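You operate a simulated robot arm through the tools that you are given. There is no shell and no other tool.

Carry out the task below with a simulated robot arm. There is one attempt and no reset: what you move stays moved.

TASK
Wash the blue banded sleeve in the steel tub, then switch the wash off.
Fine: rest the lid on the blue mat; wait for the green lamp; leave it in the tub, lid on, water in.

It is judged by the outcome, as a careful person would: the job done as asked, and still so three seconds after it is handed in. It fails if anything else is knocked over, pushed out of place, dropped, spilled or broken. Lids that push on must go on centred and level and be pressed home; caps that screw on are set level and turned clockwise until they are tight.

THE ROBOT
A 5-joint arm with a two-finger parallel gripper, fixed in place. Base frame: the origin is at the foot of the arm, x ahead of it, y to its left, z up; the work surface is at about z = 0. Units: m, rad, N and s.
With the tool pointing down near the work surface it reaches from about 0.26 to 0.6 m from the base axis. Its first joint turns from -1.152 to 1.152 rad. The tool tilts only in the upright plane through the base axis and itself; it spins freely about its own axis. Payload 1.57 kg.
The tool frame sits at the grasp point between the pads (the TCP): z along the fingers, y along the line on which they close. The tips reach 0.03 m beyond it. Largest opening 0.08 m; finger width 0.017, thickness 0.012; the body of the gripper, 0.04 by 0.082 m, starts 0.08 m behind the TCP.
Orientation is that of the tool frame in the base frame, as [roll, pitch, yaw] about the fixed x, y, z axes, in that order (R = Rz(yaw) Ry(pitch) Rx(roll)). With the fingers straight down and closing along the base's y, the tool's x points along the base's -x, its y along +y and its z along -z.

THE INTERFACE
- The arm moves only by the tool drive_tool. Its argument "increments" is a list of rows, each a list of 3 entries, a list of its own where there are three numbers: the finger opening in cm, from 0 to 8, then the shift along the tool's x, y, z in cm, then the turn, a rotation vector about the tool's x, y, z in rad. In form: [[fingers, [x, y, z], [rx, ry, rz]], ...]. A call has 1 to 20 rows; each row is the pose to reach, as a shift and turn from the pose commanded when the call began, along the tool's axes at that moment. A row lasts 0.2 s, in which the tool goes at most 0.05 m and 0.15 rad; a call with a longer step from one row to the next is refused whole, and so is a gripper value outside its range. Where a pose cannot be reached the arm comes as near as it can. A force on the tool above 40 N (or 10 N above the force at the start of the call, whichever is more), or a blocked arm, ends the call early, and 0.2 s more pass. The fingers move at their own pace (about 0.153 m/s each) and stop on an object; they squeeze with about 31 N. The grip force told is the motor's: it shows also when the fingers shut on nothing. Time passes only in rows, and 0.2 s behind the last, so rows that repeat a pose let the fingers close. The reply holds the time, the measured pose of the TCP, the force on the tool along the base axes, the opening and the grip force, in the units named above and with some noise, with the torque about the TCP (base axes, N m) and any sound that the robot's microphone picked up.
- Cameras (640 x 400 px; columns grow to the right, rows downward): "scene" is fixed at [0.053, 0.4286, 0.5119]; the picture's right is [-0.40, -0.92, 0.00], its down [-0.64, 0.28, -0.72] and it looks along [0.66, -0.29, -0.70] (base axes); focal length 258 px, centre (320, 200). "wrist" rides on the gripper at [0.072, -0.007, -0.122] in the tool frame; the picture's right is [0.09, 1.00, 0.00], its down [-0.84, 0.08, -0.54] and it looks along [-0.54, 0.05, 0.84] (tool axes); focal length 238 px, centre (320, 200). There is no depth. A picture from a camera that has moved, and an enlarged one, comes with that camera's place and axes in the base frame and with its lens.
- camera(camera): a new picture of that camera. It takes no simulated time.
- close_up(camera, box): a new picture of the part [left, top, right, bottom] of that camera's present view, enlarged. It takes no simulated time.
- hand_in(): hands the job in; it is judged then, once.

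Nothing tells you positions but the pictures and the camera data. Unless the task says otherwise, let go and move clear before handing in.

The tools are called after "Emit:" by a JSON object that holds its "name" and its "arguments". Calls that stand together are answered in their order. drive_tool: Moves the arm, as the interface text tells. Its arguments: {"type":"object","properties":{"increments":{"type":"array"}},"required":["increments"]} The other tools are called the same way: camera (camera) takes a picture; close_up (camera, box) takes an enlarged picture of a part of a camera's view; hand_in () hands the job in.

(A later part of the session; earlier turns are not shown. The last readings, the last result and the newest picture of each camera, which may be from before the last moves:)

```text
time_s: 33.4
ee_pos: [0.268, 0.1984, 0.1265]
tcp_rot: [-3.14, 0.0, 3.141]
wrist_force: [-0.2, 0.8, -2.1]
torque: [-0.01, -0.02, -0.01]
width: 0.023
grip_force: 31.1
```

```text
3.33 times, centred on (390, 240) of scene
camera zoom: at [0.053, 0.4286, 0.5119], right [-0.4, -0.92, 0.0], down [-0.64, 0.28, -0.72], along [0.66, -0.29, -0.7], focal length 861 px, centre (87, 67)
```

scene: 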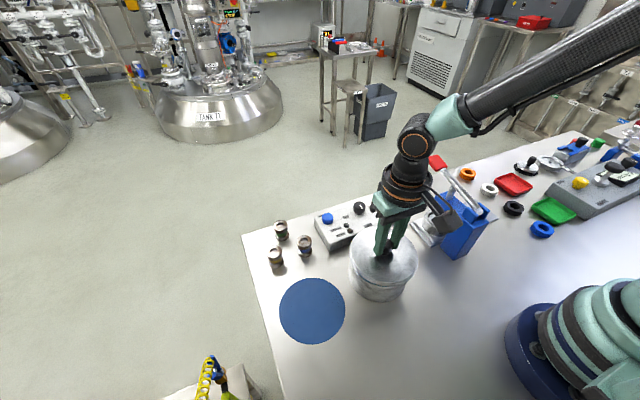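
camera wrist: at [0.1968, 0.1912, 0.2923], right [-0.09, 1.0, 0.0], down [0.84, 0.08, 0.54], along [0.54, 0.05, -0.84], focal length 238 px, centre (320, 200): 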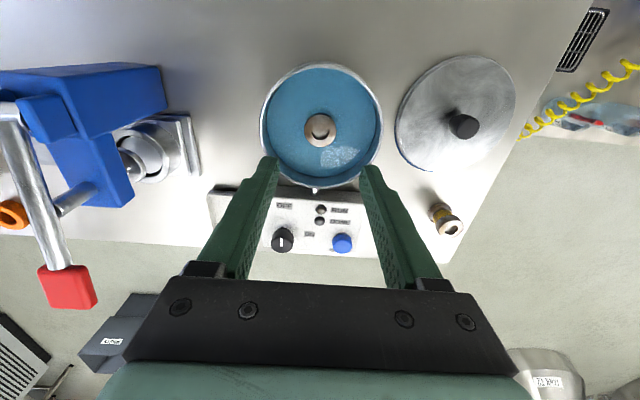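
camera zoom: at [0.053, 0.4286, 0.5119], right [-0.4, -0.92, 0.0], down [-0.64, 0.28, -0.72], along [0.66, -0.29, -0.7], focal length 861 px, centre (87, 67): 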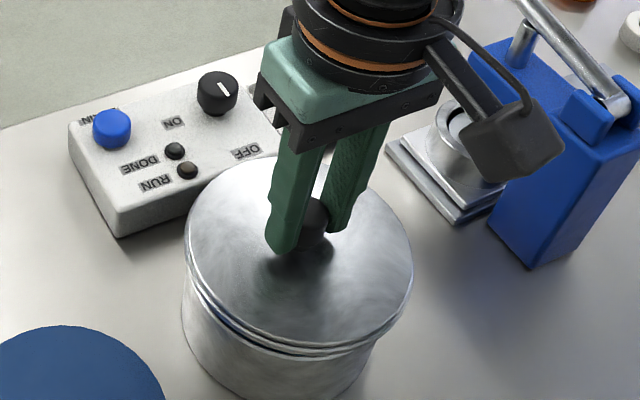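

The lid is level and about 2 cm above the rim, centred on it. I'll lower it in small steps, watching the force.

Emit:
{"name": "drive_tool", "arguments": {"increments": [[0.5, [0, 0.05, 0.5], [0, 0, 0]], [0.5, [0, 0.05, 1.0], [0, 0, 0]], [0.5, [0, 0.05, 1.3], [0, 0, 0]], [0.5, [0, 0.05, 1.5], [0, 0, 0]], [0.5, [0, 0.05, 1.5], [0, 0, 0]]]}}

Emit:
{"name": "close_up", "arguments": {"camera": "scene", "box": [330, 200, 430, 310]}}

```text
time_s: 34.6
ee_pos: [0.2681, 0.1991, 0.1107]
tcp_rot: [-3.141, 0.0, 3.141]
wrist_force: [-0.7, -0.9, -1.4]
torque: [0.0, 0.02, 0.04]
width: 0.0231
grip_force: 31.0
```

```text
3.64 times, centred on (380, 255) of scene
camera zoom: at [0.053, 0.4286, 0.5119], right [-0.4, -0.92, 0.0], down [-0.64, 0.28, -0.72], along [0.66, -0.29, -0.7], focal length 939 px, centre (102, 0)
```

zoom: 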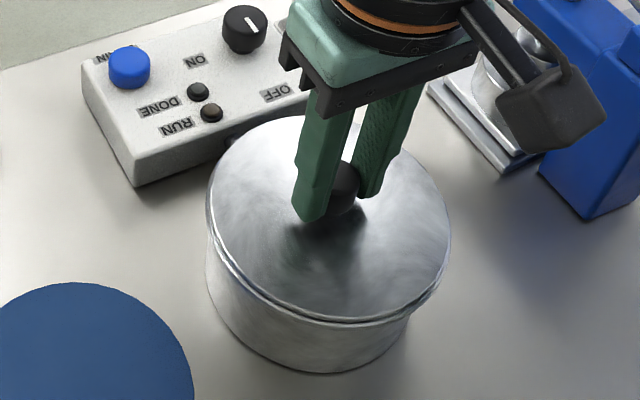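

No contact yet, and the lid is about 5 mm above its seat. I'll continue in 2 mm steps.

Emit:
{"name": "drive_tool", "arguments": {"increments": [[0.5, [0, 0, 0.15], [0, 0, 0]], [0.5, [0, 0, 0.3], [0, 0, 0]], [0.5, [0, 0, 0.3], [0, 0, 0]]]}}

```text
time_s: 35.4
ee_pos: [0.2682, 0.1991, 0.1087]
tcp_rot: [3.14, -0.001, -3.141]
wrist_force: [-0.6, 1.2, -1.3]
torque: [-0.02, 0.0, 0.02]
width: 0.0231
grip_force: 31.5
```

Emit:
{"name": "drive_tool", "arguments": {"increments": [[0.5, [0, 0, 0.15], [0, 0, 0]], [0.5, [0, 0, 0.3], [0, 0, 0]], [0.5, [0, 0, 0.3], [0, 0, 0]]]}}

```text
time_s: 36.2
ee_pos: [0.2685, 0.1998, 0.1054]
tcp_rot: [3.14, 0.002, -3.139]
wrist_force: [-17.6, 13.8, 32.0]
torque: [0.28, 0.3, 0.07]
width: 0.0232
grip_force: 31.4
heard: snap
```

I heard a snap and felt about 32 N at the original seat height, so the lid seems pressed home. I'll check it closely before letting go.

Emit:
{"name": "close_up", "arguments": {"camera": "scene", "box": [330, 210, 430, 310]}}

Emit:
{"name": "close_up", "arguments": {"camera": "wrist", "box": [200, 40, 440, 240]}}

```text
4.00 times, centred on (380, 260) of scene
camera zoom: at [0.0529, 0.4285, 0.512], right [-0.4, -0.92, 0.0], down [-0.64, 0.28, -0.72], along [0.66, -0.29, -0.7], focal length 1033 px, centre (80, -40)
```

zoom: 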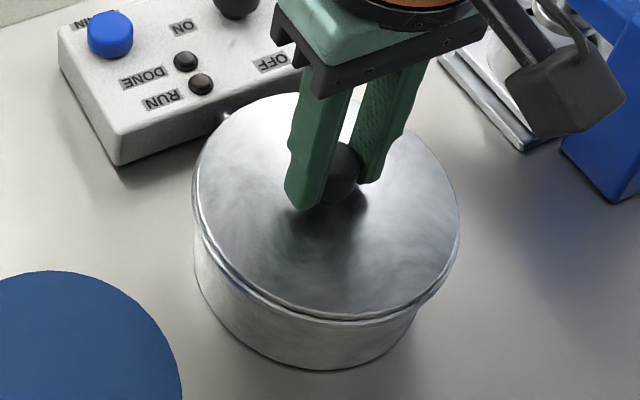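

```text
2.00 times, centred on (320, 140) of wrist
camera zoom: at [0.1961, 0.192, 0.2261], right [-0.09, 1.0, 0.0], down [0.84, 0.08, 0.54], along [0.54, 0.05, -0.84], focal length 477 px, centre (320, 320)
```

zoom: 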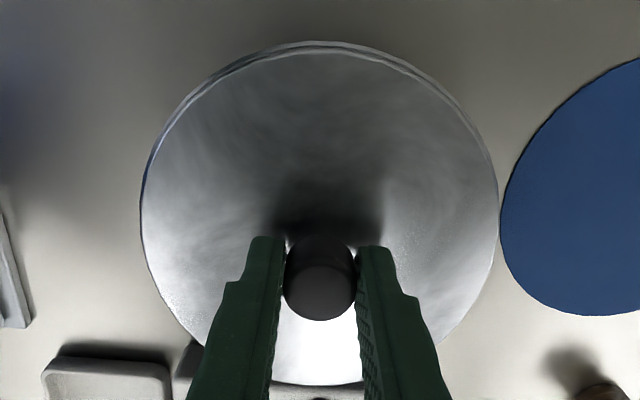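

The lid looks level and centred, but there is some sideways strain. I'll shift about 1 mm to relax it and read the forces.

Emit:
{"name": "drive_tool", "arguments": {"increments": [[0.5, [0.08, 0.08, -0.1], [0, 0, 0]], [0.5, [0.08, 0.08, -0.1], [0, 0, 0]]]}}

```text
time_s: 36.8
ee_pos: [0.267, 0.1989, 0.1049]
tcp_rot: [-3.14, 0.002, 3.14]
wrist_force: [1.9, 2.1, 4.9]
torque: [0.25, -0.41, 0.06]
width: 0.0229
grip_force: 30.7
heard: snap
```

There was another snap and the forces have relaxed. I'll press down once more in this centred position.

Emit:
{"name": "drive_tool", "arguments": {"increments": [[0.5, [0, 0, 0.15], [0, 0, 0]], [0.5, [0, 0, 0.25], [0, 0, 0]], [0.5, [0, 0, 0.25], [0, 0, 0]]]}}

```text
time_s: 37.6
ee_pos: [0.2672, 0.1995, 0.1033]
tcp_rot: [3.141, 0.0, 3.14]
wrist_force: [-0.4, -15.4, 36.7]
torque: [-0.35, -0.03, -0.03]
width: 0.0231
grip_force: 31.0
```

The tool is now about 2 mm lower at 37 N, so the lid appears seated. I'll ease off, let go and check the lid.

Emit:
{"name": "drive_tool", "arguments": {"increments": [[0.5, [0, 0, -0.2], [0, 0, 0]], [0.5, [0, 0, -0.2], [0, 0, 0]], [2.8, [0, 0, -0.2], [0, 0, 0]], [5, [0, 0, -0.2], [0, 0, 0]], [5, [0, 0, -0.2], [0, 0, 0]], [5, [0, 0, -2], [0, 0, 0]], [5, [0, 0, -5], [0, 0, 0]], [5, [0, 0, -8.4], [0, 0, 0]], [5, [0, 0, -8.4], [0, 0, 0]]]}}

Emit:
{"name": "close_up", "arguments": {"camera": "scene", "box": [330, 210, 430, 310]}}

Emit:
{"name": "close_up", "arguments": {"camera": "wrist", "box": [200, 40, 440, 240]}}

```text
time_s: 39.6
ee_pos: [0.2675, 0.1991, 0.1864]
tcp_rot: [-3.141, 0.0, -3.141]
wrist_force: [0.2, -0.7, -0.5]
torque: [0.01, 0.03, 0.0]
width: 0.0501
grip_force: 0.0
heard: snap
```

```text
4.00 times, centred on (380, 260) of scene
camera zoom: at [0.053, 0.4286, 0.5119], right [-0.4, -0.92, 0.0], down [-0.64, 0.28, -0.72], along [0.66, -0.29, -0.7], focal length 1033 px, centre (80, -40)
```

zoom: 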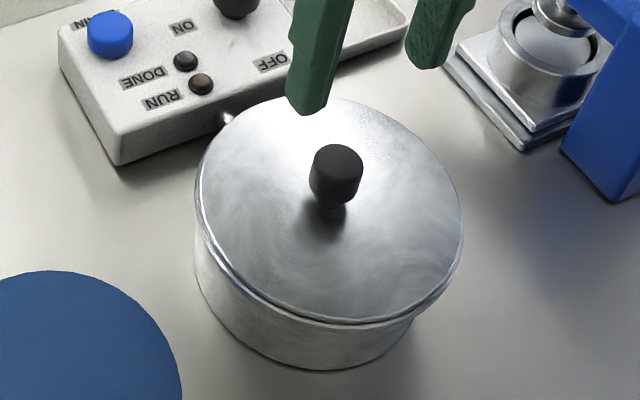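

```text
2.00 times, centred on (320, 140) of wrist
camera zoom: at [0.1954, 0.1921, 0.3083], right [-0.09, 1.0, 0.0], down [0.84, 0.08, 0.54], along [0.54, 0.05, -0.84], focal length 477 px, centre (320, 320)
```

zoom: 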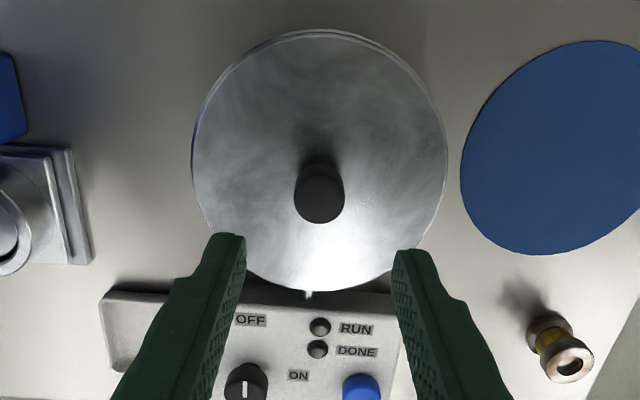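

The lid is on, but I can't be sure the last snap was the lid seating. I'll close the fingers and press down on the top of the knob, centred, to be sure.

Emit:
{"name": "drive_tool", "arguments": {"increments": [[2.5, [0, 0, 0], [0, 0, 0]], [0, [0, 0, 0], [0, 0, 0]], [0, [0, 0, 2], [0, 0, 0]], [0, [0, 0, 4], [0, 0, 0]], [0, [0, 0, 5.3], [0, 0, 0]], [0, [0, 0, 5.3], [0, 0, 0]]]}}

Emit:
{"name": "close_up", "arguments": {"camera": "wrist", "box": [200, 40, 440, 240]}}

Emit:
{"name": "close_up", "arguments": {"camera": "scene", "box": [330, 200, 430, 310]}}

```text
time_s: 41.0
ee_pos: [0.2673, 0.2007, 0.134]
tcp_rot: [-3.141, 0.0, 3.141]
wrist_force: [0.2, 1.0, 0.5]
torque: [0.0, -0.02, -0.01]
width: 0.0
grip_force: 21.0
```

```text
2.00 times, centred on (320, 140) of wrist
camera zoom: at [0.1953, 0.1919, 0.2552], right [-0.09, 1.0, 0.0], down [0.84, 0.08, 0.54], along [0.54, 0.05, -0.84], focal length 477 px, centre (320, 320)
```

zoom: 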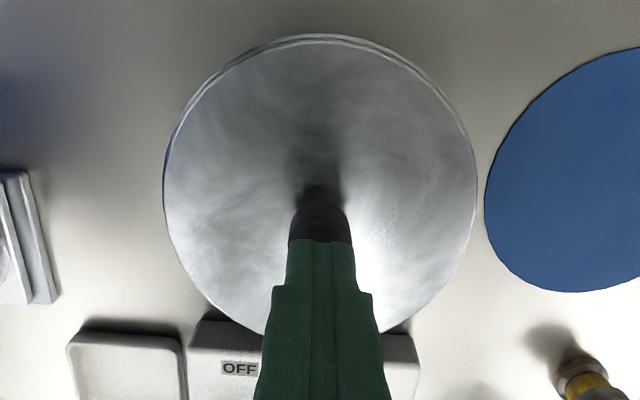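

```text
3.64 times, centred on (380, 255) of scene
camera zoom: at [0.053, 0.4286, 0.5119], right [-0.4, -0.92, 0.0], down [-0.64, 0.28, -0.72], along [0.66, -0.29, -0.7], focal length 939 px, centre (102, 0)
```

zoom: 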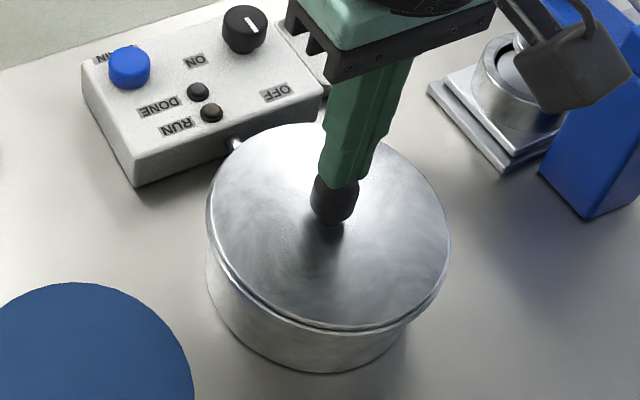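

The closed fingers are over the knob. I'll press down in small steps.

Emit:
{"name": "drive_tool", "arguments": {"increments": [[0, [0, 0, 0.4], [0, 0, 0]], [0, [0, 0, 0.7], [0, 0, 0]], [0, [0, 0, 0.9], [0, 0, 0]], [0, [0, 0, 1.1], [0, 0, 0]], [0, [0, 0, 1.1], [0, 0, 0]]]}}

```text
time_s: 41.9
ee_pos: [0.2673, 0.2001, 0.1271]
tcp_rot: [-3.141, 0.0, 3.141]
wrist_force: [-0.6, -3.1, 4.5]
torque: [-0.06, 0.03, 0.0]
width: 0.0
grip_force: 21.5
stopped in row 4: the force on the tool passed its limit at 48 N (the readings are from after the stop); the commanded pose is now the measured one
```

I touched the knob top at TCP z ≈ 0.126, with a brief 48 N and no snap. I'll press again more gently.

Emit:
{"name": "drive_tool", "arguments": {"increments": [[0, [0, 0, 0.1], [0, 0, 0]], [0, [0, 0, 0.2], [0, 0, 0]], [0, [0, 0, 0.25], [0, 0, 0]], [0, [0, 0, 0.25], [0, 0, 0]]]}}

Emit:
{"name": "close_up", "arguments": {"camera": "scene", "box": [330, 210, 430, 310]}}

```text
time_s: 42.5
ee_pos: [0.2659, 0.2005, 0.1268]
tcp_rot: [-3.141, -0.002, -3.141]
wrist_force: [-1.7, -2.2, 4.3]
torque: [-0.06, 0.05, -0.03]
width: 0.0
grip_force: 21.8
stopped in row 2: the force on the tool passed its limit at 44 N (the readings are from after the stop); the commanded pose is now the measured one
```

```text
4.00 times, centred on (380, 260) of scene
camera zoom: at [0.053, 0.4286, 0.5119], right [-0.4, -0.92, 0.0], down [-0.64, 0.28, -0.72], along [0.66, -0.29, -0.7], focal length 1033 px, centre (80, -40)
```

zoom: 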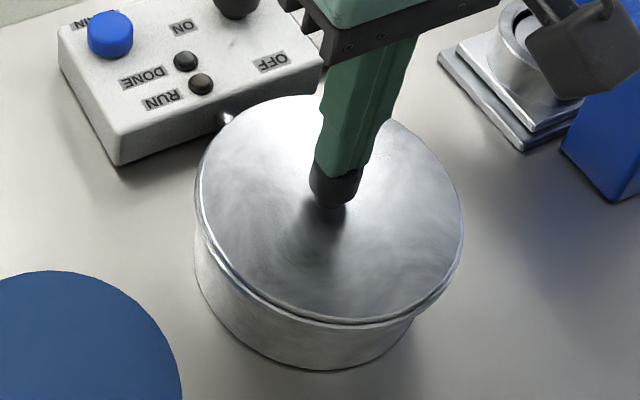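

It is stiff at over 40 N with no further movement. I'll back off and compare the lid with my first picture using the same crop.

Emit:
{"name": "drive_tool", "arguments": {"increments": [[0, [0, 0, -3], [0, 0, 0]], [0, [0, 0, -7], [0, 0, 0]], [0, [0, 0, -11], [0, 0, 0]], [0, [-3, -4, -11], [0, 0, 0]], [0, [-6, -8, -11], [0, 0, 0]], [0, [-6, -8, -11], [0, 0, 0]]]}}

Emit:
{"name": "close_up", "arguments": {"camera": "scene", "box": [270, 220, 430, 320]}}

Emit:
{"name": "close_up", "arguments": {"camera": "scene", "box": [340, 225, 425, 305]}}

Emit:
{"name": "camera", "arguments": {"camera": "wrist"}}

```text
time_s: 43.9
ee_pos: [0.3262, 0.1203, 0.2378]
tcp_rot: [3.141, -0.002, -3.141]
wrist_force: [0.2, -0.9, -0.8]
torque: [-0.01, -0.02, 0.0]
width: 0.0
grip_force: 21.3
```

```text
4.00 times, centred on (350, 270) of scene
camera zoom: at [0.053, 0.4286, 0.5119], right [-0.4, -0.92, 0.0], down [-0.64, 0.28, -0.72], along [0.66, -0.29, -0.7], focal length 1033 px, centre (200, -80)
```

zoom: 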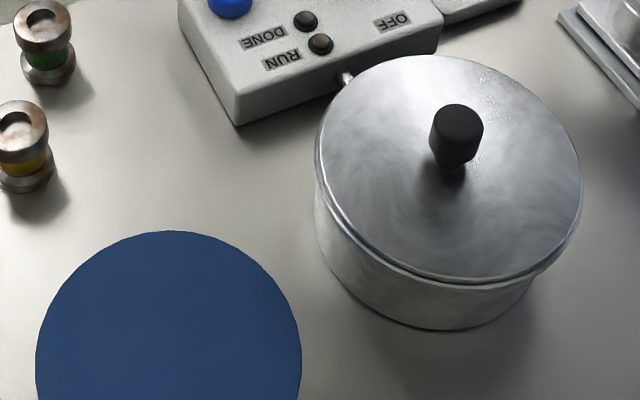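

```text
5.00 times, centred on (382, 265) of scene
camera zoom: at [0.053, 0.4286, 0.5119], right [-0.4, -0.92, 0.0], down [-0.64, 0.28, -0.72], along [0.66, -0.29, -0.7], focal length 1291 px, centre (8, -125)
```

zoom: 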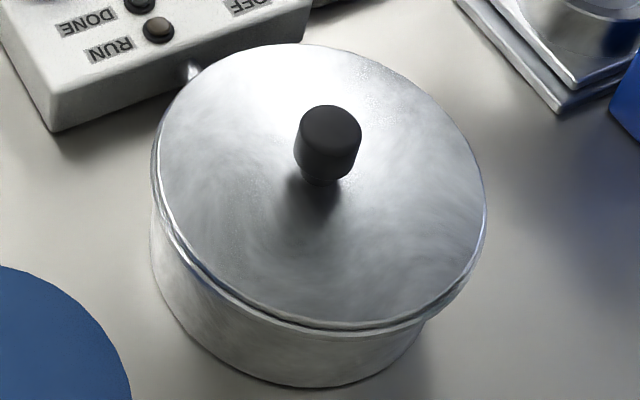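

```text
taken
camera wrist: at [0.2545, 0.1127, 0.3584], right [-0.09, 1.0, 0.0], down [0.84, 0.08, 0.54], along [0.54, 0.05, -0.84], focal length 238 px, centre (320, 200)
```

wrist: 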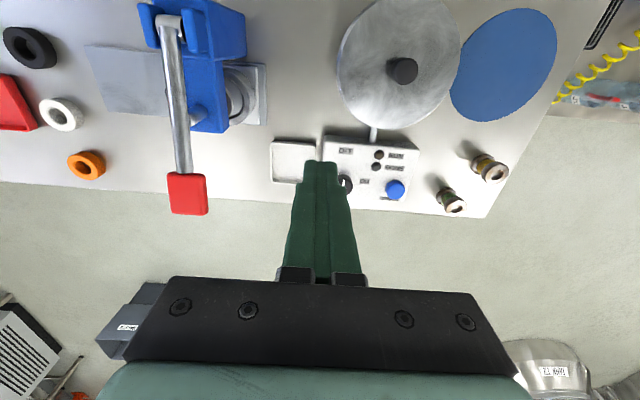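

The lid now sits about 2 mm lower than at first, level and centred, so it is pressed home. Next is the switch knob near (0.422, 0.161); I'll move above it and look.

Emit:
{"name": "drive_tool", "arguments": {"increments": [[2, [-3, 1.3, 0], [0, 0, 0]], [4, [-6, 2.6, 2], [0, 0, 0]], [5, [-9, 4, 4], [0, 0, 0]], [5, [-9.6, 4.05, 7], [0, 0, 0]], [5, [-9.6, 4.05, 8.7], [0, 0, 0]], [5, [-9.6, 4.05, 8.7], [0, 0, 0]]]}}

Emit:
{"name": "camera", "arguments": {"camera": "wrist"}}

Emit:
{"name": "close_up", "arguments": {"camera": "wrist", "box": [240, 70, 440, 220]}}

Emit:
{"name": "close_up", "arguments": {"camera": "scene", "box": [290, 150, 450, 270]}}

```text
time_s: 45.2
ee_pos: [0.4239, 0.1599, 0.1498]
tcp_rot: [3.14, 0.001, 3.14]
wrist_force: [-0.5, -0.2, 0.4]
torque: [-0.01, -0.02, -0.02]
width: 0.0498
grip_force: 0.1
```

```text
taken
camera wrist: at [0.351, 0.1528, 0.2704], right [-0.09, 1.0, 0.0], down [0.84, 0.08, 0.54], along [0.54, 0.05, -0.84], focal length 238 px, centre (320, 200)
```

wrist: 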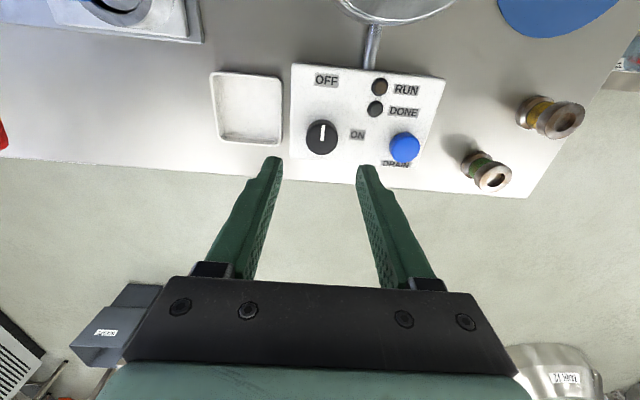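

```text
2.67 times, centred on (340, 145) of wrist
camera zoom: at [0.351, 0.1528, 0.2704], right [-0.09, 1.0, 0.0], down [0.84, 0.08, 0.54], along [0.54, 0.05, -0.84], focal length 636 px, centre (267, 347)
```

zoom: 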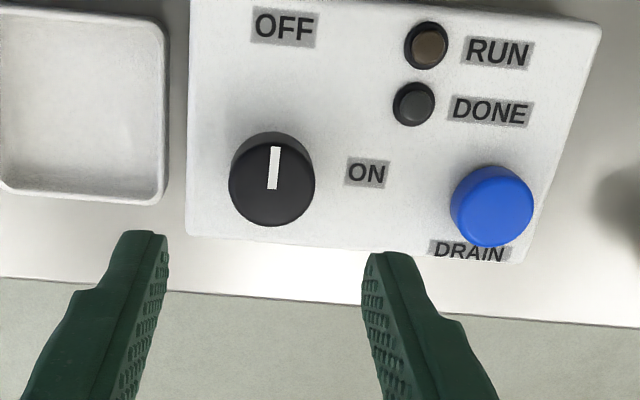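

```text
3.33 times, centred on (370, 210) of scene
camera zoom: at [0.053, 0.4286, 0.5119], right [-0.4, -0.92, 0.0], down [-0.64, 0.28, -0.72], along [0.66, -0.29, -0.7], focal length 861 px, centre (153, 167)
```

zoom: 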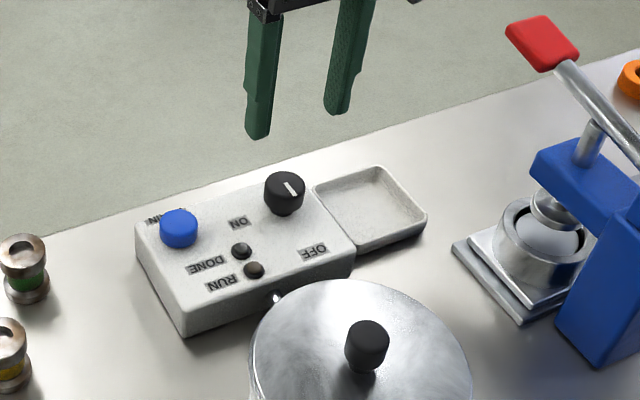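

The knob's pointer is at OFF (toward the base) and ON is 90° clockwise from above (toward +y). I'll go down partway with a small correction and check.

Emit:
{"name": "drive_tool", "arguments": {"increments": [[5, [0.1, 0.15, 3], [0, 0, 0]], [5, [0.1, 0.15, 5], [0, 0, 0]], [5, [0.1, 0.15, 6], [0, 0, 0]], [5, [0.1, 0.15, 6], [0, 0, 0]]]}}

Emit:
{"name": "close_up", "arguments": {"camera": "wrist", "box": [220, 90, 440, 240]}}

Emit:
{"name": "close_up", "arguments": {"camera": "scene", "box": [290, 150, 450, 270]}}

```text
time_s: 46.2
ee_pos: [0.4215, 0.1616, 0.0902]
tcp_rot: [-3.141, 0.0, -3.14]
wrist_force: [0.5, -0.1, -0.2]
torque: [0.02, 0.02, 0.01]
width: 0.0502
grip_force: 0.0
```

```text
2.67 times, centred on (330, 165) of wrist
camera zoom: at [0.35, 0.1545, 0.2107], right [-0.09, 1.0, 0.0], down [0.84, 0.08, 0.54], along [0.54, 0.05, -0.84], focal length 636 px, centre (293, 293)
```

zoom: 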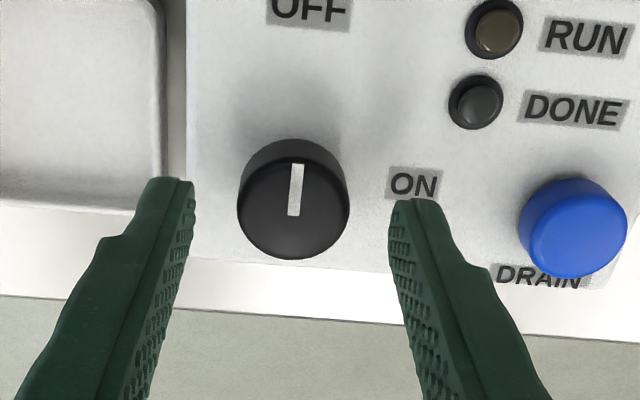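

```text
3.33 times, centred on (370, 210) of scene
camera zoom: at [0.053, 0.4286, 0.5119], right [-0.4, -0.92, 0.0], down [-0.64, 0.28, -0.72], along [0.66, -0.29, -0.7], focal length 861 px, centre (153, 167)
```

zoom: 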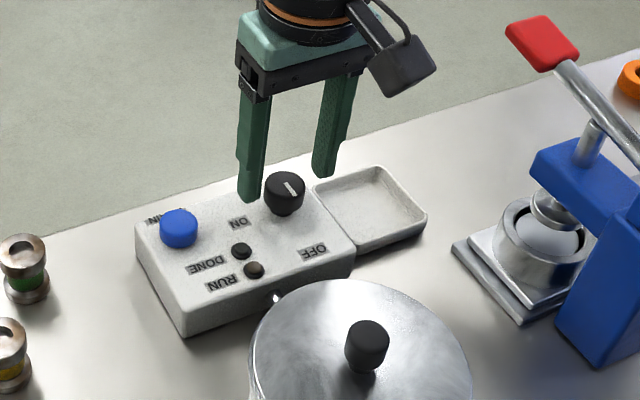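

The knob is centred between the fingers. I'll narrow the opening, go down beside it and close.

Emit:
{"name": "drive_tool", "arguments": {"increments": [[4.2, [0, 0, 0], [0, 0, 0]], [4.2, [0, 0, 1], [0, 0, 0]], [4.2, [0, 0, 1.6], [0, 0, 0]], [4.2, [0, 0, 2], [0, 0, 0]], [4.2, [0, 0, 2], [0, 0, 0]], [3, [0, 0, 2], [0, 0, 0]], [1.5, [0, 0, 2], [0, 0, 0]], [1.5, [0, 0, 2], [0, 0, 0]]]}}

Emit:
{"name": "close_up", "arguments": {"camera": "wrist", "box": [220, 90, 440, 240]}}

Emit:
{"name": "close_up", "arguments": {"camera": "scene", "box": [290, 150, 450, 270]}}

```text
time_s: 48.0
ee_pos: [0.4221, 0.162, 0.0697]
tcp_rot: [3.141, 0.0, 3.141]
wrist_force: [0.1, 4.6, -2.6]
torque: [0.11, 0.0, 0.02]
width: 0.0295
grip_force: 39.5
```

```text
2.67 times, centred on (330, 165) of wrist
camera zoom: at [0.3502, 0.1544, 0.191], right [-0.09, 1.0, 0.0], down [0.84, 0.08, 0.54], along [0.54, 0.05, -0.84], focal length 636 px, centre (293, 293)
```

zoom: 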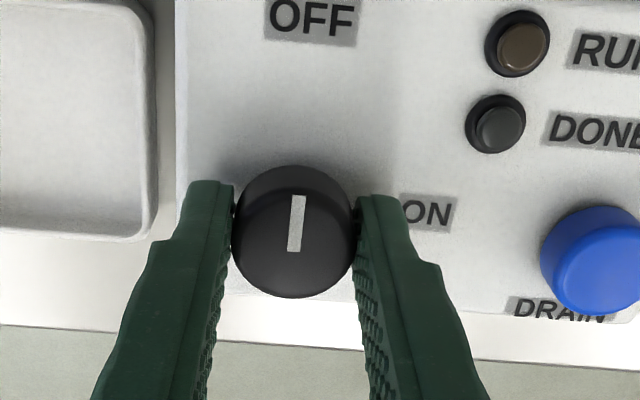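

```text
3.33 times, centred on (370, 210) of scene
camera zoom: at [0.053, 0.4286, 0.5119], right [-0.4, -0.92, 0.0], down [-0.64, 0.28, -0.72], along [0.66, -0.29, -0.7], focal length 861 px, centre (153, 167)
```

zoom: 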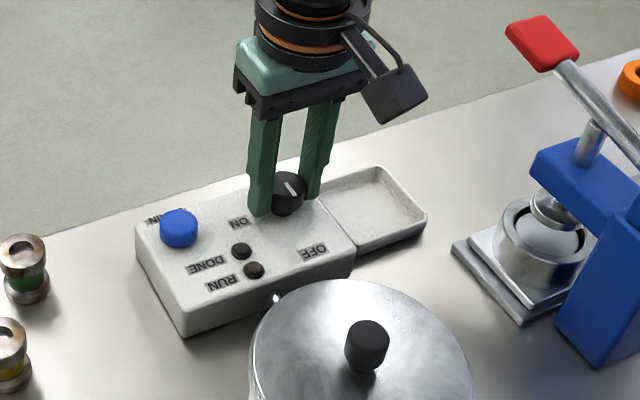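

The knob is gripped. I'll turn it clockwise seen from above, in small steps, and watch the torque.

Emit:
{"name": "drive_tool", "arguments": {"increments": [[1.5, [0, 0, 0], [0, 0, 0.12]], [1.5, [0, 0, 0], [0, 0, 0.24]], [1.5, [0, 0, 0], [0, 0, 0.36]], [1.5, [0, 0, 0], [0, 0, 0.48]], [1.5, [0, 0, 0], [0, 0, 0.6]], [1.5, [0, 0, 0], [0, 0, 0.6]]]}}

Emit:
{"name": "close_up", "arguments": {"camera": "wrist", "box": [220, 90, 440, 240]}}

Emit:
{"name": "close_up", "arguments": {"camera": "scene", "box": [310, 190, 410, 270]}}

```text
time_s: 49.5
ee_pos: [0.4224, 0.1615, 0.0698]
tcp_rot: [-3.14, 0.0, 2.541]
wrist_force: [-3.3, 7.9, 2.5]
torque: [0.02, -0.37, 0.0]
width: 0.03
grip_force: 39.6
```

```text
2.67 times, centred on (330, 165) of wrist
camera zoom: at [0.3591, 0.1961, 0.191], right [0.49, 0.87, 0.0], down [0.73, -0.41, 0.54], along [0.47, -0.26, -0.84], focal length 636 px, centre (293, 293)
```

zoom: 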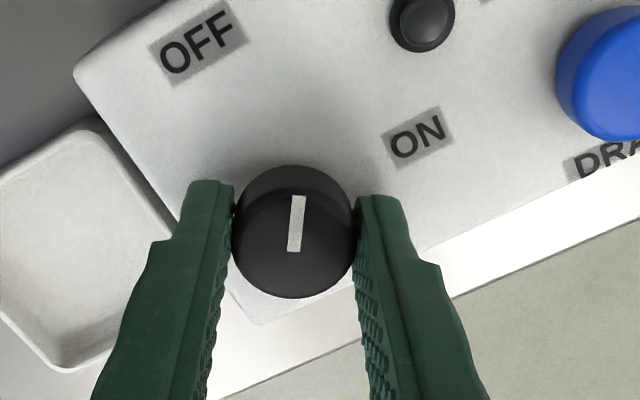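

```text
5.00 times, centred on (360, 230) of scene
camera zoom: at [0.053, 0.4286, 0.5119], right [-0.4, -0.92, 0.0], down [-0.64, 0.28, -0.72], along [0.66, -0.29, -0.7], focal length 1291 px, centre (120, 50)
```

zoom: 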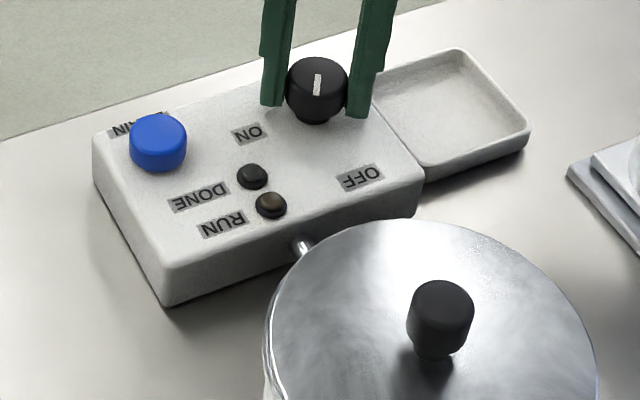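

The knob is turning with the gripper. I'll continue toward ON.

Emit:
{"name": "drive_tool", "arguments": {"increments": [[1.5, [0, 0, 0], [0, 0, 0.12]], [1.5, [0, 0, 0], [0, 0, 0.24]], [1.5, [0, 0, 0], [0, 0, 0.36]], [1.5, [0, 0, 0], [0, 0, 0.48]], [1.5, [0, 0, 0], [0, 0, 0.6]], [1.5, [0, 0, 0], [0, 0, 0.6]]]}}

Emit:
{"name": "close_up", "arguments": {"camera": "wrist", "box": [220, 50, 440, 240]}}

Emit:
{"name": "close_up", "arguments": {"camera": "scene", "box": [310, 190, 410, 270]}}

```text
time_s: 50.9
ee_pos: [0.4227, 0.1612, 0.07]
tcp_rot: [-3.141, 0.0, 1.942]
wrist_force: [-6.5, 13.0, 7.4]
torque: [0.21, 0.04, -0.06]
width: 0.0296
grip_force: 39.3
```

```text
2.11 times, centred on (330, 145) of wrist
camera zoom: at [0.3898, 0.2254, 0.1909], right [0.9, 0.45, 0.0], down [0.37, -0.75, 0.54], along [0.24, -0.49, -0.84], focal length 502 px, centre (299, 316)
```

zoom: 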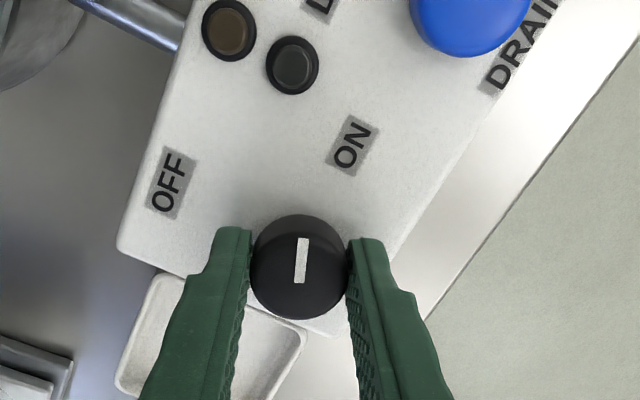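

```text
5.00 times, centred on (360, 230) of scene
camera zoom: at [0.0529, 0.4286, 0.5119], right [-0.4, -0.92, 0.0], down [-0.64, 0.28, -0.72], along [0.66, -0.29, -0.7], focal length 1291 px, centre (120, 50)
```

zoom: 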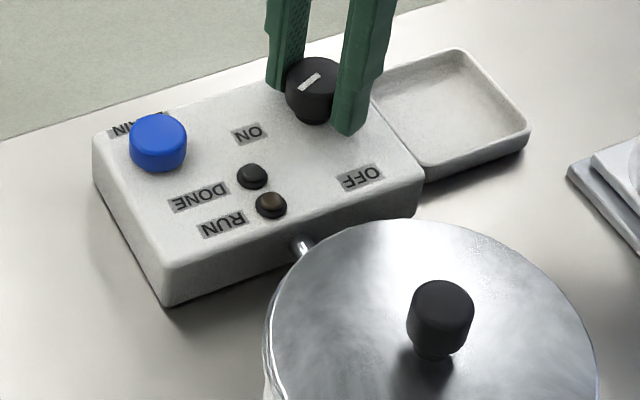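

The pointer is now about 20° short of ON. I'll finish the turn.

Emit:
{"name": "drive_tool", "arguments": {"increments": [[1.5, [0, 0, 0], [0, 0, 0.12]], [1.5, [0, 0, 0], [0, 0, 0.24]], [1.5, [0, 0, 0], [0, 0, 0.34]], [1.5, [0, 0, 0], [0, 0, 0.34]]]}}

Emit:
{"name": "close_up", "arguments": {"camera": "wrist", "box": [220, 50, 440, 240]}}

Emit:
{"name": "close_up", "arguments": {"camera": "scene", "box": [310, 190, 410, 270]}}

```text
time_s: 51.9
ee_pos: [0.4224, 0.161, 0.0688]
tcp_rot: [-3.141, 0.0, 1.6]
wrist_force: [-13.3, 11.7, 15.0]
torque: [0.19, 0.16, 0.0]
width: 0.0294
grip_force: 38.6
```

```text
2.11 times, centred on (330, 145) of wrist
camera zoom: at [0.4133, 0.2324, 0.1909], right [0.99, 0.12, 0.0], down [0.1, -0.83, 0.54], along [0.06, -0.54, -0.84], focal length 502 px, centre (299, 316)
```

zoom: 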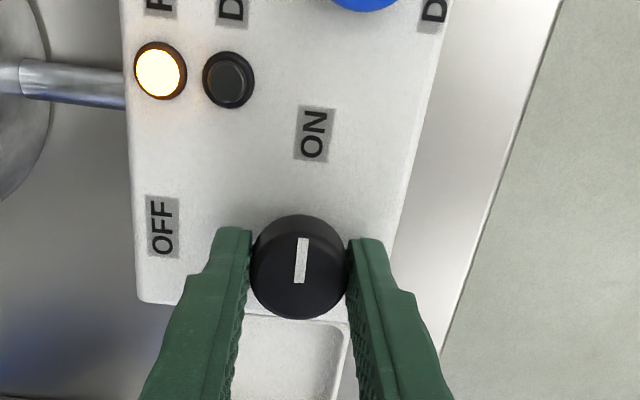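

```text
5.00 times, centred on (360, 230) of scene
camera zoom: at [0.0529, 0.4285, 0.5119], right [-0.4, -0.92, 0.0], down [-0.64, 0.28, -0.72], along [0.66, -0.29, -0.7], focal length 1291 px, centre (120, 50)
```

zoom: 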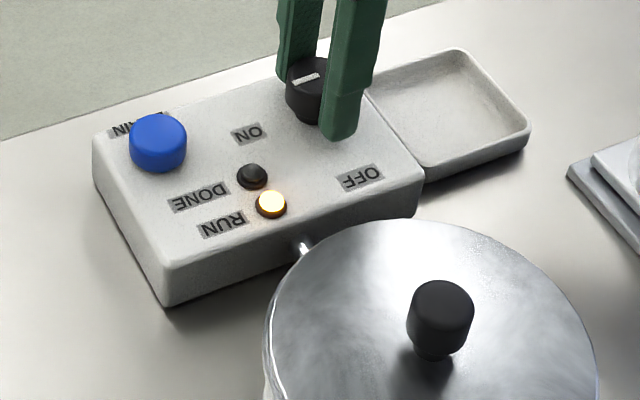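

The RUN lamp is lit, so the wash is running. I'll open the fingers slightly to relax the strain, stay in place and wait for the green DONE lamp.

Emit:
{"name": "drive_tool", "arguments": {"increments": [[4, [0, 0, 0], [0, 0, 0]], [4, [0, 0, 0], [0, 0, 0]], [4, [0, 0, 0], [0, 0, 0]], [4, [0, 0, 0], [0, 0, 0]], [4, [0, 0, 0], [0, 0, 0]], [4, [0, 0, 0], [0, 0, 0]], [4, [0, 0, 0], [0, 0, 0]], [4, [0, 0, 0], [0, 0, 0]], [4, [0, 0, 0], [0, 0, 0]], [4, [0, 0, 0], [0, 0, 0]], [4, [0, 0, 0], [0, 0, 0]], [4, [0, 0, 0], [0, 0, 0]], [4, [0, 0, 0], [0, 0, 0]], [4, [0, 0, 0], [0, 0, 0]], [4, [0, 0, 0], [0, 0, 0]], [4, [0, 0, 0], [0, 0, 0]], [4, [0, 0, 0], [0, 0, 0]], [4, [0, 0, 0], [0, 0, 0]], [4, [0, 0, 0], [0, 0, 0]], [4, [0, 0, 0], [0, 0, 0]]]}}

Emit:
{"name": "close_up", "arguments": {"camera": "wrist", "box": [220, 50, 440, 240]}}

Emit:
{"name": "camera", "arguments": {"camera": "scene"}}

```text
time_s: 56.0
ee_pos: [0.4231, 0.1623, 0.0698]
tcp_rot: [-3.141, -0.001, 1.6]
wrist_force: [-0.5, 0.4, 0.3]
torque: [-0.02, 0.01, 0.02]
width: 0.0401
grip_force: 0.0
```

```text
2.11 times, centred on (330, 145) of wrist
camera zoom: at [0.4134, 0.2324, 0.1907], right [0.99, 0.12, 0.0], down [0.1, -0.83, 0.54], along [0.07, -0.54, -0.84], focal length 502 px, centre (299, 316)
```

zoom: 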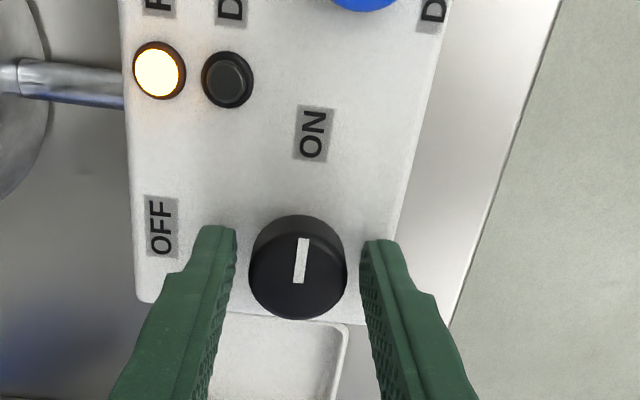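

```text
taken
```

scene: 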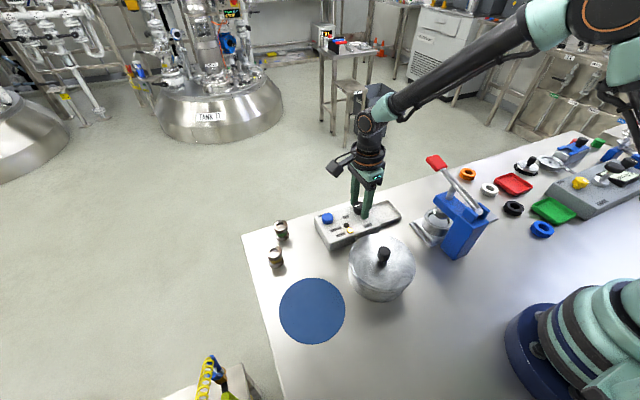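

The RUN lamp is still lit and DONE is still dark. I'll keep waiting.

Emit:
{"name": "drive_tool", "arguments": {"increments": [[4, [0, 0, 0], [0, 0, 0]], [4, [0, 0, 0], [0, 0, 0]], [4, [0, 0, 0], [0, 0, 0]], [4, [0, 0, 0], [0, 0, 0]], [4, [0, 0, 0], [0, 0, 0]], [4, [0, 0, 0], [0, 0, 0]], [4, [0, 0, 0], [0, 0, 0]], [4, [0, 0, 0], [0, 0, 0]], [4, [0, 0, 0], [0, 0, 0]], [4, [0, 0, 0], [0, 0, 0]], [4, [0, 0, 0], [0, 0, 0]], [4, [0, 0, 0], [0, 0, 0]], [4, [0, 0, 0], [0, 0, 0]], [4, [0, 0, 0], [0, 0, 0]], [4, [0, 0, 0], [0, 0, 0]], [4, [0, 0, 0], [0, 0, 0]], [4, [0, 0, 0], [0, 0, 0]], [4, [0, 0, 0], [0, 0, 0]], [4, [0, 0, 0], [0, 0, 0]], [4, [0, 0, 0], [0, 0, 0]]]}}

Emit:
{"name": "close_up", "arguments": {"camera": "wrist", "box": [220, 50, 440, 240]}}

```text
time_s: 60.2
ee_pos: [0.4222, 0.1605, 0.0694]
tcp_rot: [-3.141, -0.001, 1.599]
wrist_force: [0.2, -0.3, 0.6]
torque: [-0.01, -0.02, 0.0]
width: 0.0399
grip_force: 0.0
```

```text
2.11 times, centred on (330, 145) of wrist
camera zoom: at [0.4134, 0.2324, 0.1907], right [0.99, 0.12, 0.0], down [0.1, -0.83, 0.54], along [0.07, -0.54, -0.84], focal length 502 px, centre (299, 316)
```

zoom: 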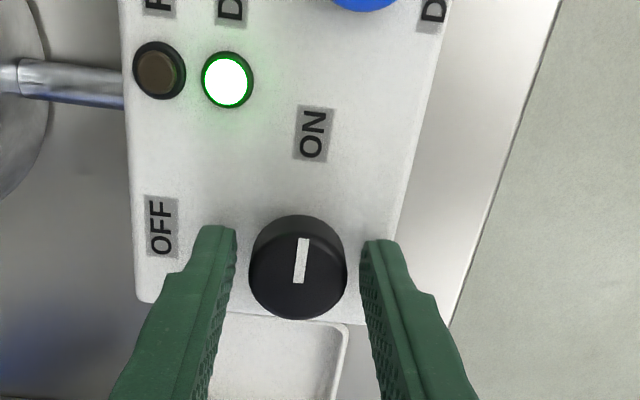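

The green DONE lamp is lit. I'll grip the knob again and turn it back counter-clockwise to OFF.

Emit:
{"name": "drive_tool", "arguments": {"increments": [[3, [0, 0, 0], [0, 0, 0]], [1.5, [0, 0, 0], [0, 0, 0]], [1.5, [0, 0, 0], [0, 0, 0]], [1.5, [0, 0, 0], [0, 0, -0.12]], [1.5, [0, 0, 0], [0, 0, -0.24]], [1.5, [0, 0, 0], [0, 0, -0.36]], [1.5, [0, 0, 0], [0, 0, -0.48]], [1.5, [0, 0, 0], [0, 0, -0.6]], [1.5, [0, 0, 0], [0, 0, -0.72]], [1.5, [0, 0, 0], [0, 0, -0.84]], [1.5, [0, 0, 0], [0, 0, -0.84]]]}}

Emit:
{"name": "close_up", "arguments": {"camera": "wrist", "box": [220, 50, 440, 240]}}

```text
time_s: 62.6
ee_pos: [0.4226, 0.1607, 0.0698]
tcp_rot: [3.14, 0.001, 2.444]
wrist_force: [-6.5, 2.1, 4.4]
torque: [0.09, 0.17, -0.02]
width: 0.0299
grip_force: 39.5
```

```text
2.11 times, centred on (330, 145) of wrist
camera zoom: at [0.3628, 0.2019, 0.1906], right [0.57, 0.82, 0.0], down [0.69, -0.48, 0.54], along [0.44, -0.31, -0.84], focal length 502 px, centre (299, 316)
```

zoom: 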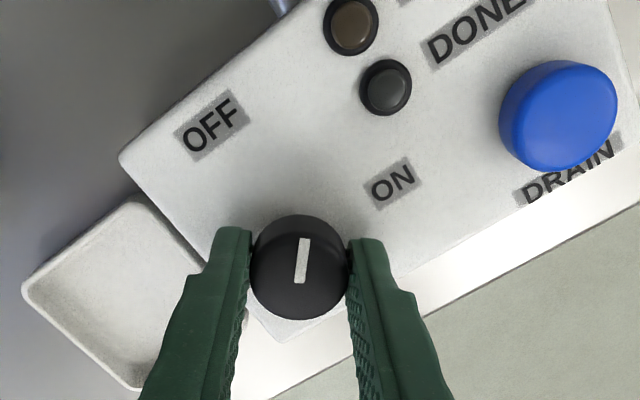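

The lamps have gone out and the pointer is partway back. I'll complete the turn to OFF, another 0.70 rad.

Emit:
{"name": "drive_tool", "arguments": {"increments": [[1.5, [0, 0, 0], [0, 0, -0.12]], [1.5, [0, 0, 0], [0, 0, -0.24]], [1.5, [0, 0, 0], [0, 0, -0.36]], [1.5, [0, 0, 0], [0, 0, -0.48]], [1.5, [0, 0, 0], [0, 0, -0.6]], [1.5, [0, 0, 0], [0, 0, -0.7]], [1.5, [0, 0, 0], [0, 0, -0.7]]]}}

Emit:
{"name": "close_up", "arguments": {"camera": "wrist", "box": [220, 50, 440, 240]}}

```text
time_s: 64.2
ee_pos: [0.4228, 0.1619, 0.0684]
tcp_rot: [-3.139, -0.001, -3.141]
wrist_force: [1.6, 3.2, -6.0]
torque: [0.12, -0.22, 0.03]
width: 0.0299
grip_force: 39.2
```

```text
2.11 times, centred on (330, 145) of wrist
camera zoom: at [0.3503, 0.1542, 0.1906], right [-0.09, 1.0, 0.0], down [0.84, 0.08, 0.54], along [0.54, 0.05, -0.84], focal length 502 px, centre (299, 316)
```

zoom: 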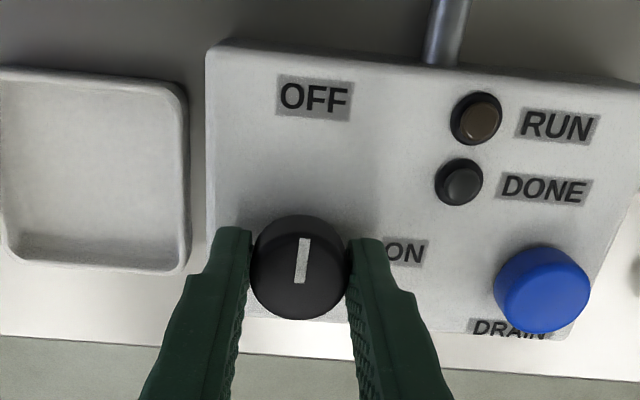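

The pointer is back at OFF and both lamps are dark. I'll let go, rise clear and check the whole scene.

Emit:
{"name": "drive_tool", "arguments": {"increments": [[3, [0, 0, 0], [0, 0, 0]], [4.2, [0, 0, 0], [0, 0, 0]], [4.2, [0, 0, 0], [0, 0, 0]], [4.2, [0, 0, -2], [0, 0, 0]], [4.2, [0, 0, -5], [0, 0, 0]], [4.2, [0, 0, -9], [0, 0, 0]], [4.2, [0, 0, -13], [0, 0, 0]], [4.2, [0, 0, -16], [0, 0, 0]], [4.2, [0, 0, -16], [0, 0, 0]]]}}

Emit:
{"name": "camera", "arguments": {"camera": "scene"}}

Emit:
{"name": "camera", "arguments": {"camera": "wrist"}}

Emit:
{"name": "close_up", "arguments": {"camera": "scene", "box": [270, 220, 430, 320]}}

Emit:
{"name": "close_up", "arguments": {"camera": "wrist", "box": [270, 20, 430, 170]}}

```text
time_s: 66.2
ee_pos: [0.4223, 0.1621, 0.2289]
tcp_rot: [-3.14, -0.002, 3.141]
wrist_force: [-0.2, -0.4, -0.1]
torque: [0.0, -0.01, 0.01]
width: 0.0419
grip_force: 0.1
```

```text
taken
```

scene: 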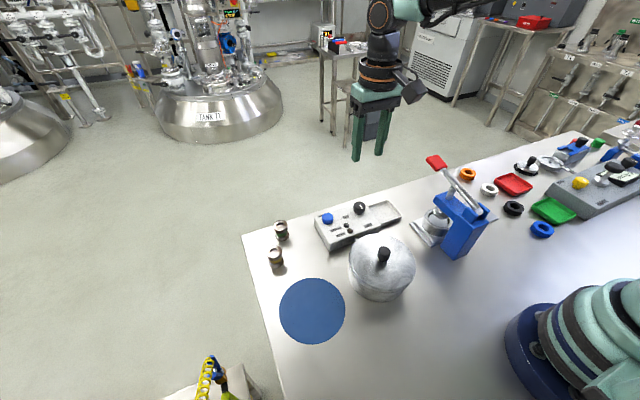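

```text
taken
camera wrist: at [0.3503, 0.1546, 0.3509], right [-0.09, 1.0, 0.0], down [0.84, 0.08, 0.54], along [0.54, 0.05, -0.84], focal length 238 px, centre (320, 200)
```

wrist: 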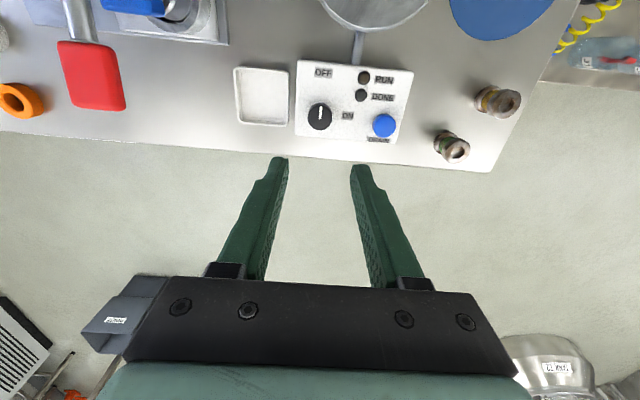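

```text
4.00 times, centred on (350, 270) of scene
camera zoom: at [0.053, 0.4286, 0.5119], right [-0.4, -0.92, 0.0], down [-0.64, 0.28, -0.72], along [0.66, -0.29, -0.7], focal length 1033 px, centre (200, -80)
```

zoom: 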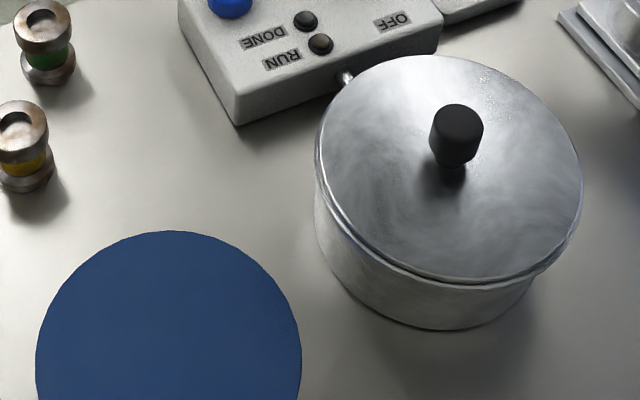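

```text
2.67 times, centred on (350, 95) of wrist
camera zoom: at [0.3503, 0.1546, 0.3509], right [-0.09, 1.0, 0.0], down [0.84, 0.08, 0.54], along [0.54, 0.05, -0.84], focal length 636 px, centre (240, 480)
```

zoom: 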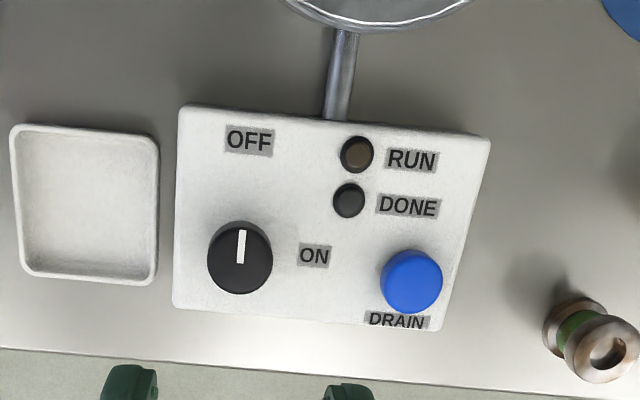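

Everything looks in order. As a last check of the lid's seating, I'll go back to my very first viewing pose and compare the same crop from above.

Emit:
{"name": "drive_tool", "arguments": {"increments": [[8, [0, 0, -4], [0, 0, 0]], [8, [0, 0, -7.98], [0, 0, 0]], [8, [4, 1, -7.98], [0, 0, 0]], [8, [8, 2, -7.98], [0, 0, 0]], [8, [12, 3, -7.98], [0, 0, 0]], [8, [14.98, 3.74, -7.98], [0, 0, 0]], [8, [14.98, 3.74, -7.98], [0, 0, 0]], [8, [14.98, 3.74, -7.98], [0, 0, 0]]]}}

Emit:
{"name": "close_up", "arguments": {"camera": "wrist", "box": [250, 30, 470, 168]}}

```text
time_s: 68.0
ee_pos: [0.2736, 0.1987, 0.31]
tcp_rot: [3.141, -0.001, -3.141]
wrist_force: [0.9, 0.4, -0.2]
torque: [0.01, 0.03, -0.03]
width: 0.08
grip_force: 0.1
```

```text
2.90 times, centred on (360, 99) of wrist
camera zoom: at [0.2015, 0.1914, 0.4306], right [-0.09, 1.0, 0.0], down [0.84, 0.08, 0.54], along [0.54, 0.05, -0.84], focal length 691 px, centre (204, 493)
```

zoom: 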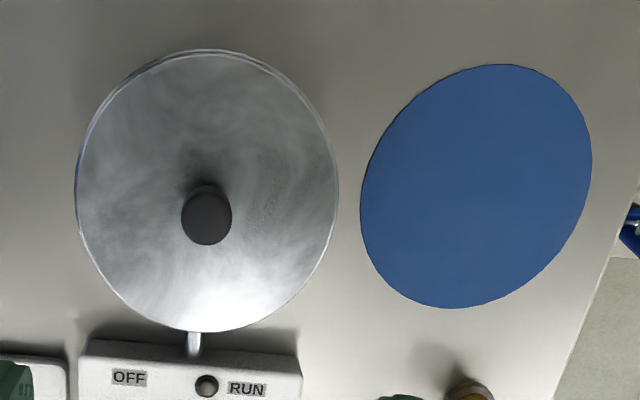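

The lid is level and at its original height, but by my comparison it sits about 2 mm nearer the base than at the start. I'll turn the gripper 90° so the fingers close along x and can centre the knob gently.

Emit:
{"name": "drive_tool", "arguments": {"increments": [[5, [0, 0, 0], [0, 0, 0.143]], [5, [0, 0, 0], [0, 0, 0.286]], [5, [0, 0, 0], [0, 0, 0.429]], [5, [0, 0, 0], [0, 0, 0.571]], [5, [0, 0, 0], [0, 0, 0.714]], [5, [0, 0, 0], [0, 0, 0.857]], [5, [0, 0, 0], [0, 0, 1.0]], [5, [0, 0, 0], [0, 0, 1.143]], [5, [0, 0, 0], [0, 0, 1.285]], [5, [0, 0, 0], [0, 0, 1.428]], [5, [0, 0, 0], [0, 0, 1.5708]], [5, [0.4, -0.36, 4], [0, 0, 1.5708]], [5, [0.4, -0.36, 8], [0, 0, 1.5708]], [5, [0.4, -0.36, 12], [0, 0, 1.5708]], [5, [0.4, -0.36, 12], [0, 0, 1.5708]], [5, [0.4, -0.36, 12], [0, 0, 1.5708]]]}}

Emit:
{"name": "camera", "arguments": {"camera": "wrist"}}

Emit:
{"name": "close_up", "arguments": {"camera": "wrist", "box": [240, 60, 400, 200]}}

```text
time_s: 71.5
ee_pos: [0.2694, 0.1946, 0.1898]
tcp_rot: [-3.138, -0.002, 1.57]
wrist_force: [-0.1, 0.0, 1.6]
torque: [0.02, 0.01, -0.04]
width: 0.0501
grip_force: 0.1
```

```text
taken
camera wrist: at [0.2623, 0.2663, 0.3103], right [1.0, 0.09, 0.0], down [0.08, -0.84, 0.54], along [0.05, -0.54, -0.84], focal length 238 px, centre (320, 200)
```

wrist: 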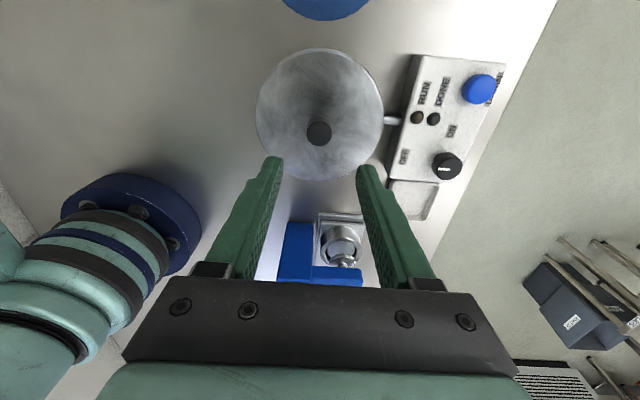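

```text
2.86 times, centred on (320, 130) of wrist
camera zoom: at [0.2623, 0.2663, 0.3103], right [1.0, 0.09, 0.0], down [0.08, -0.84, 0.54], along [0.05, -0.54, -0.84], focal length 681 px, centre (320, 400)
```

zoom: 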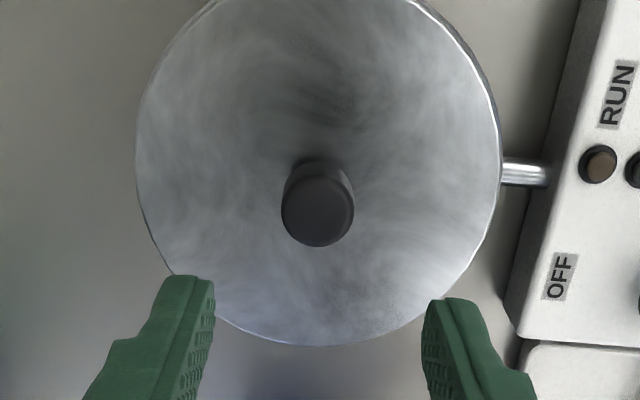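

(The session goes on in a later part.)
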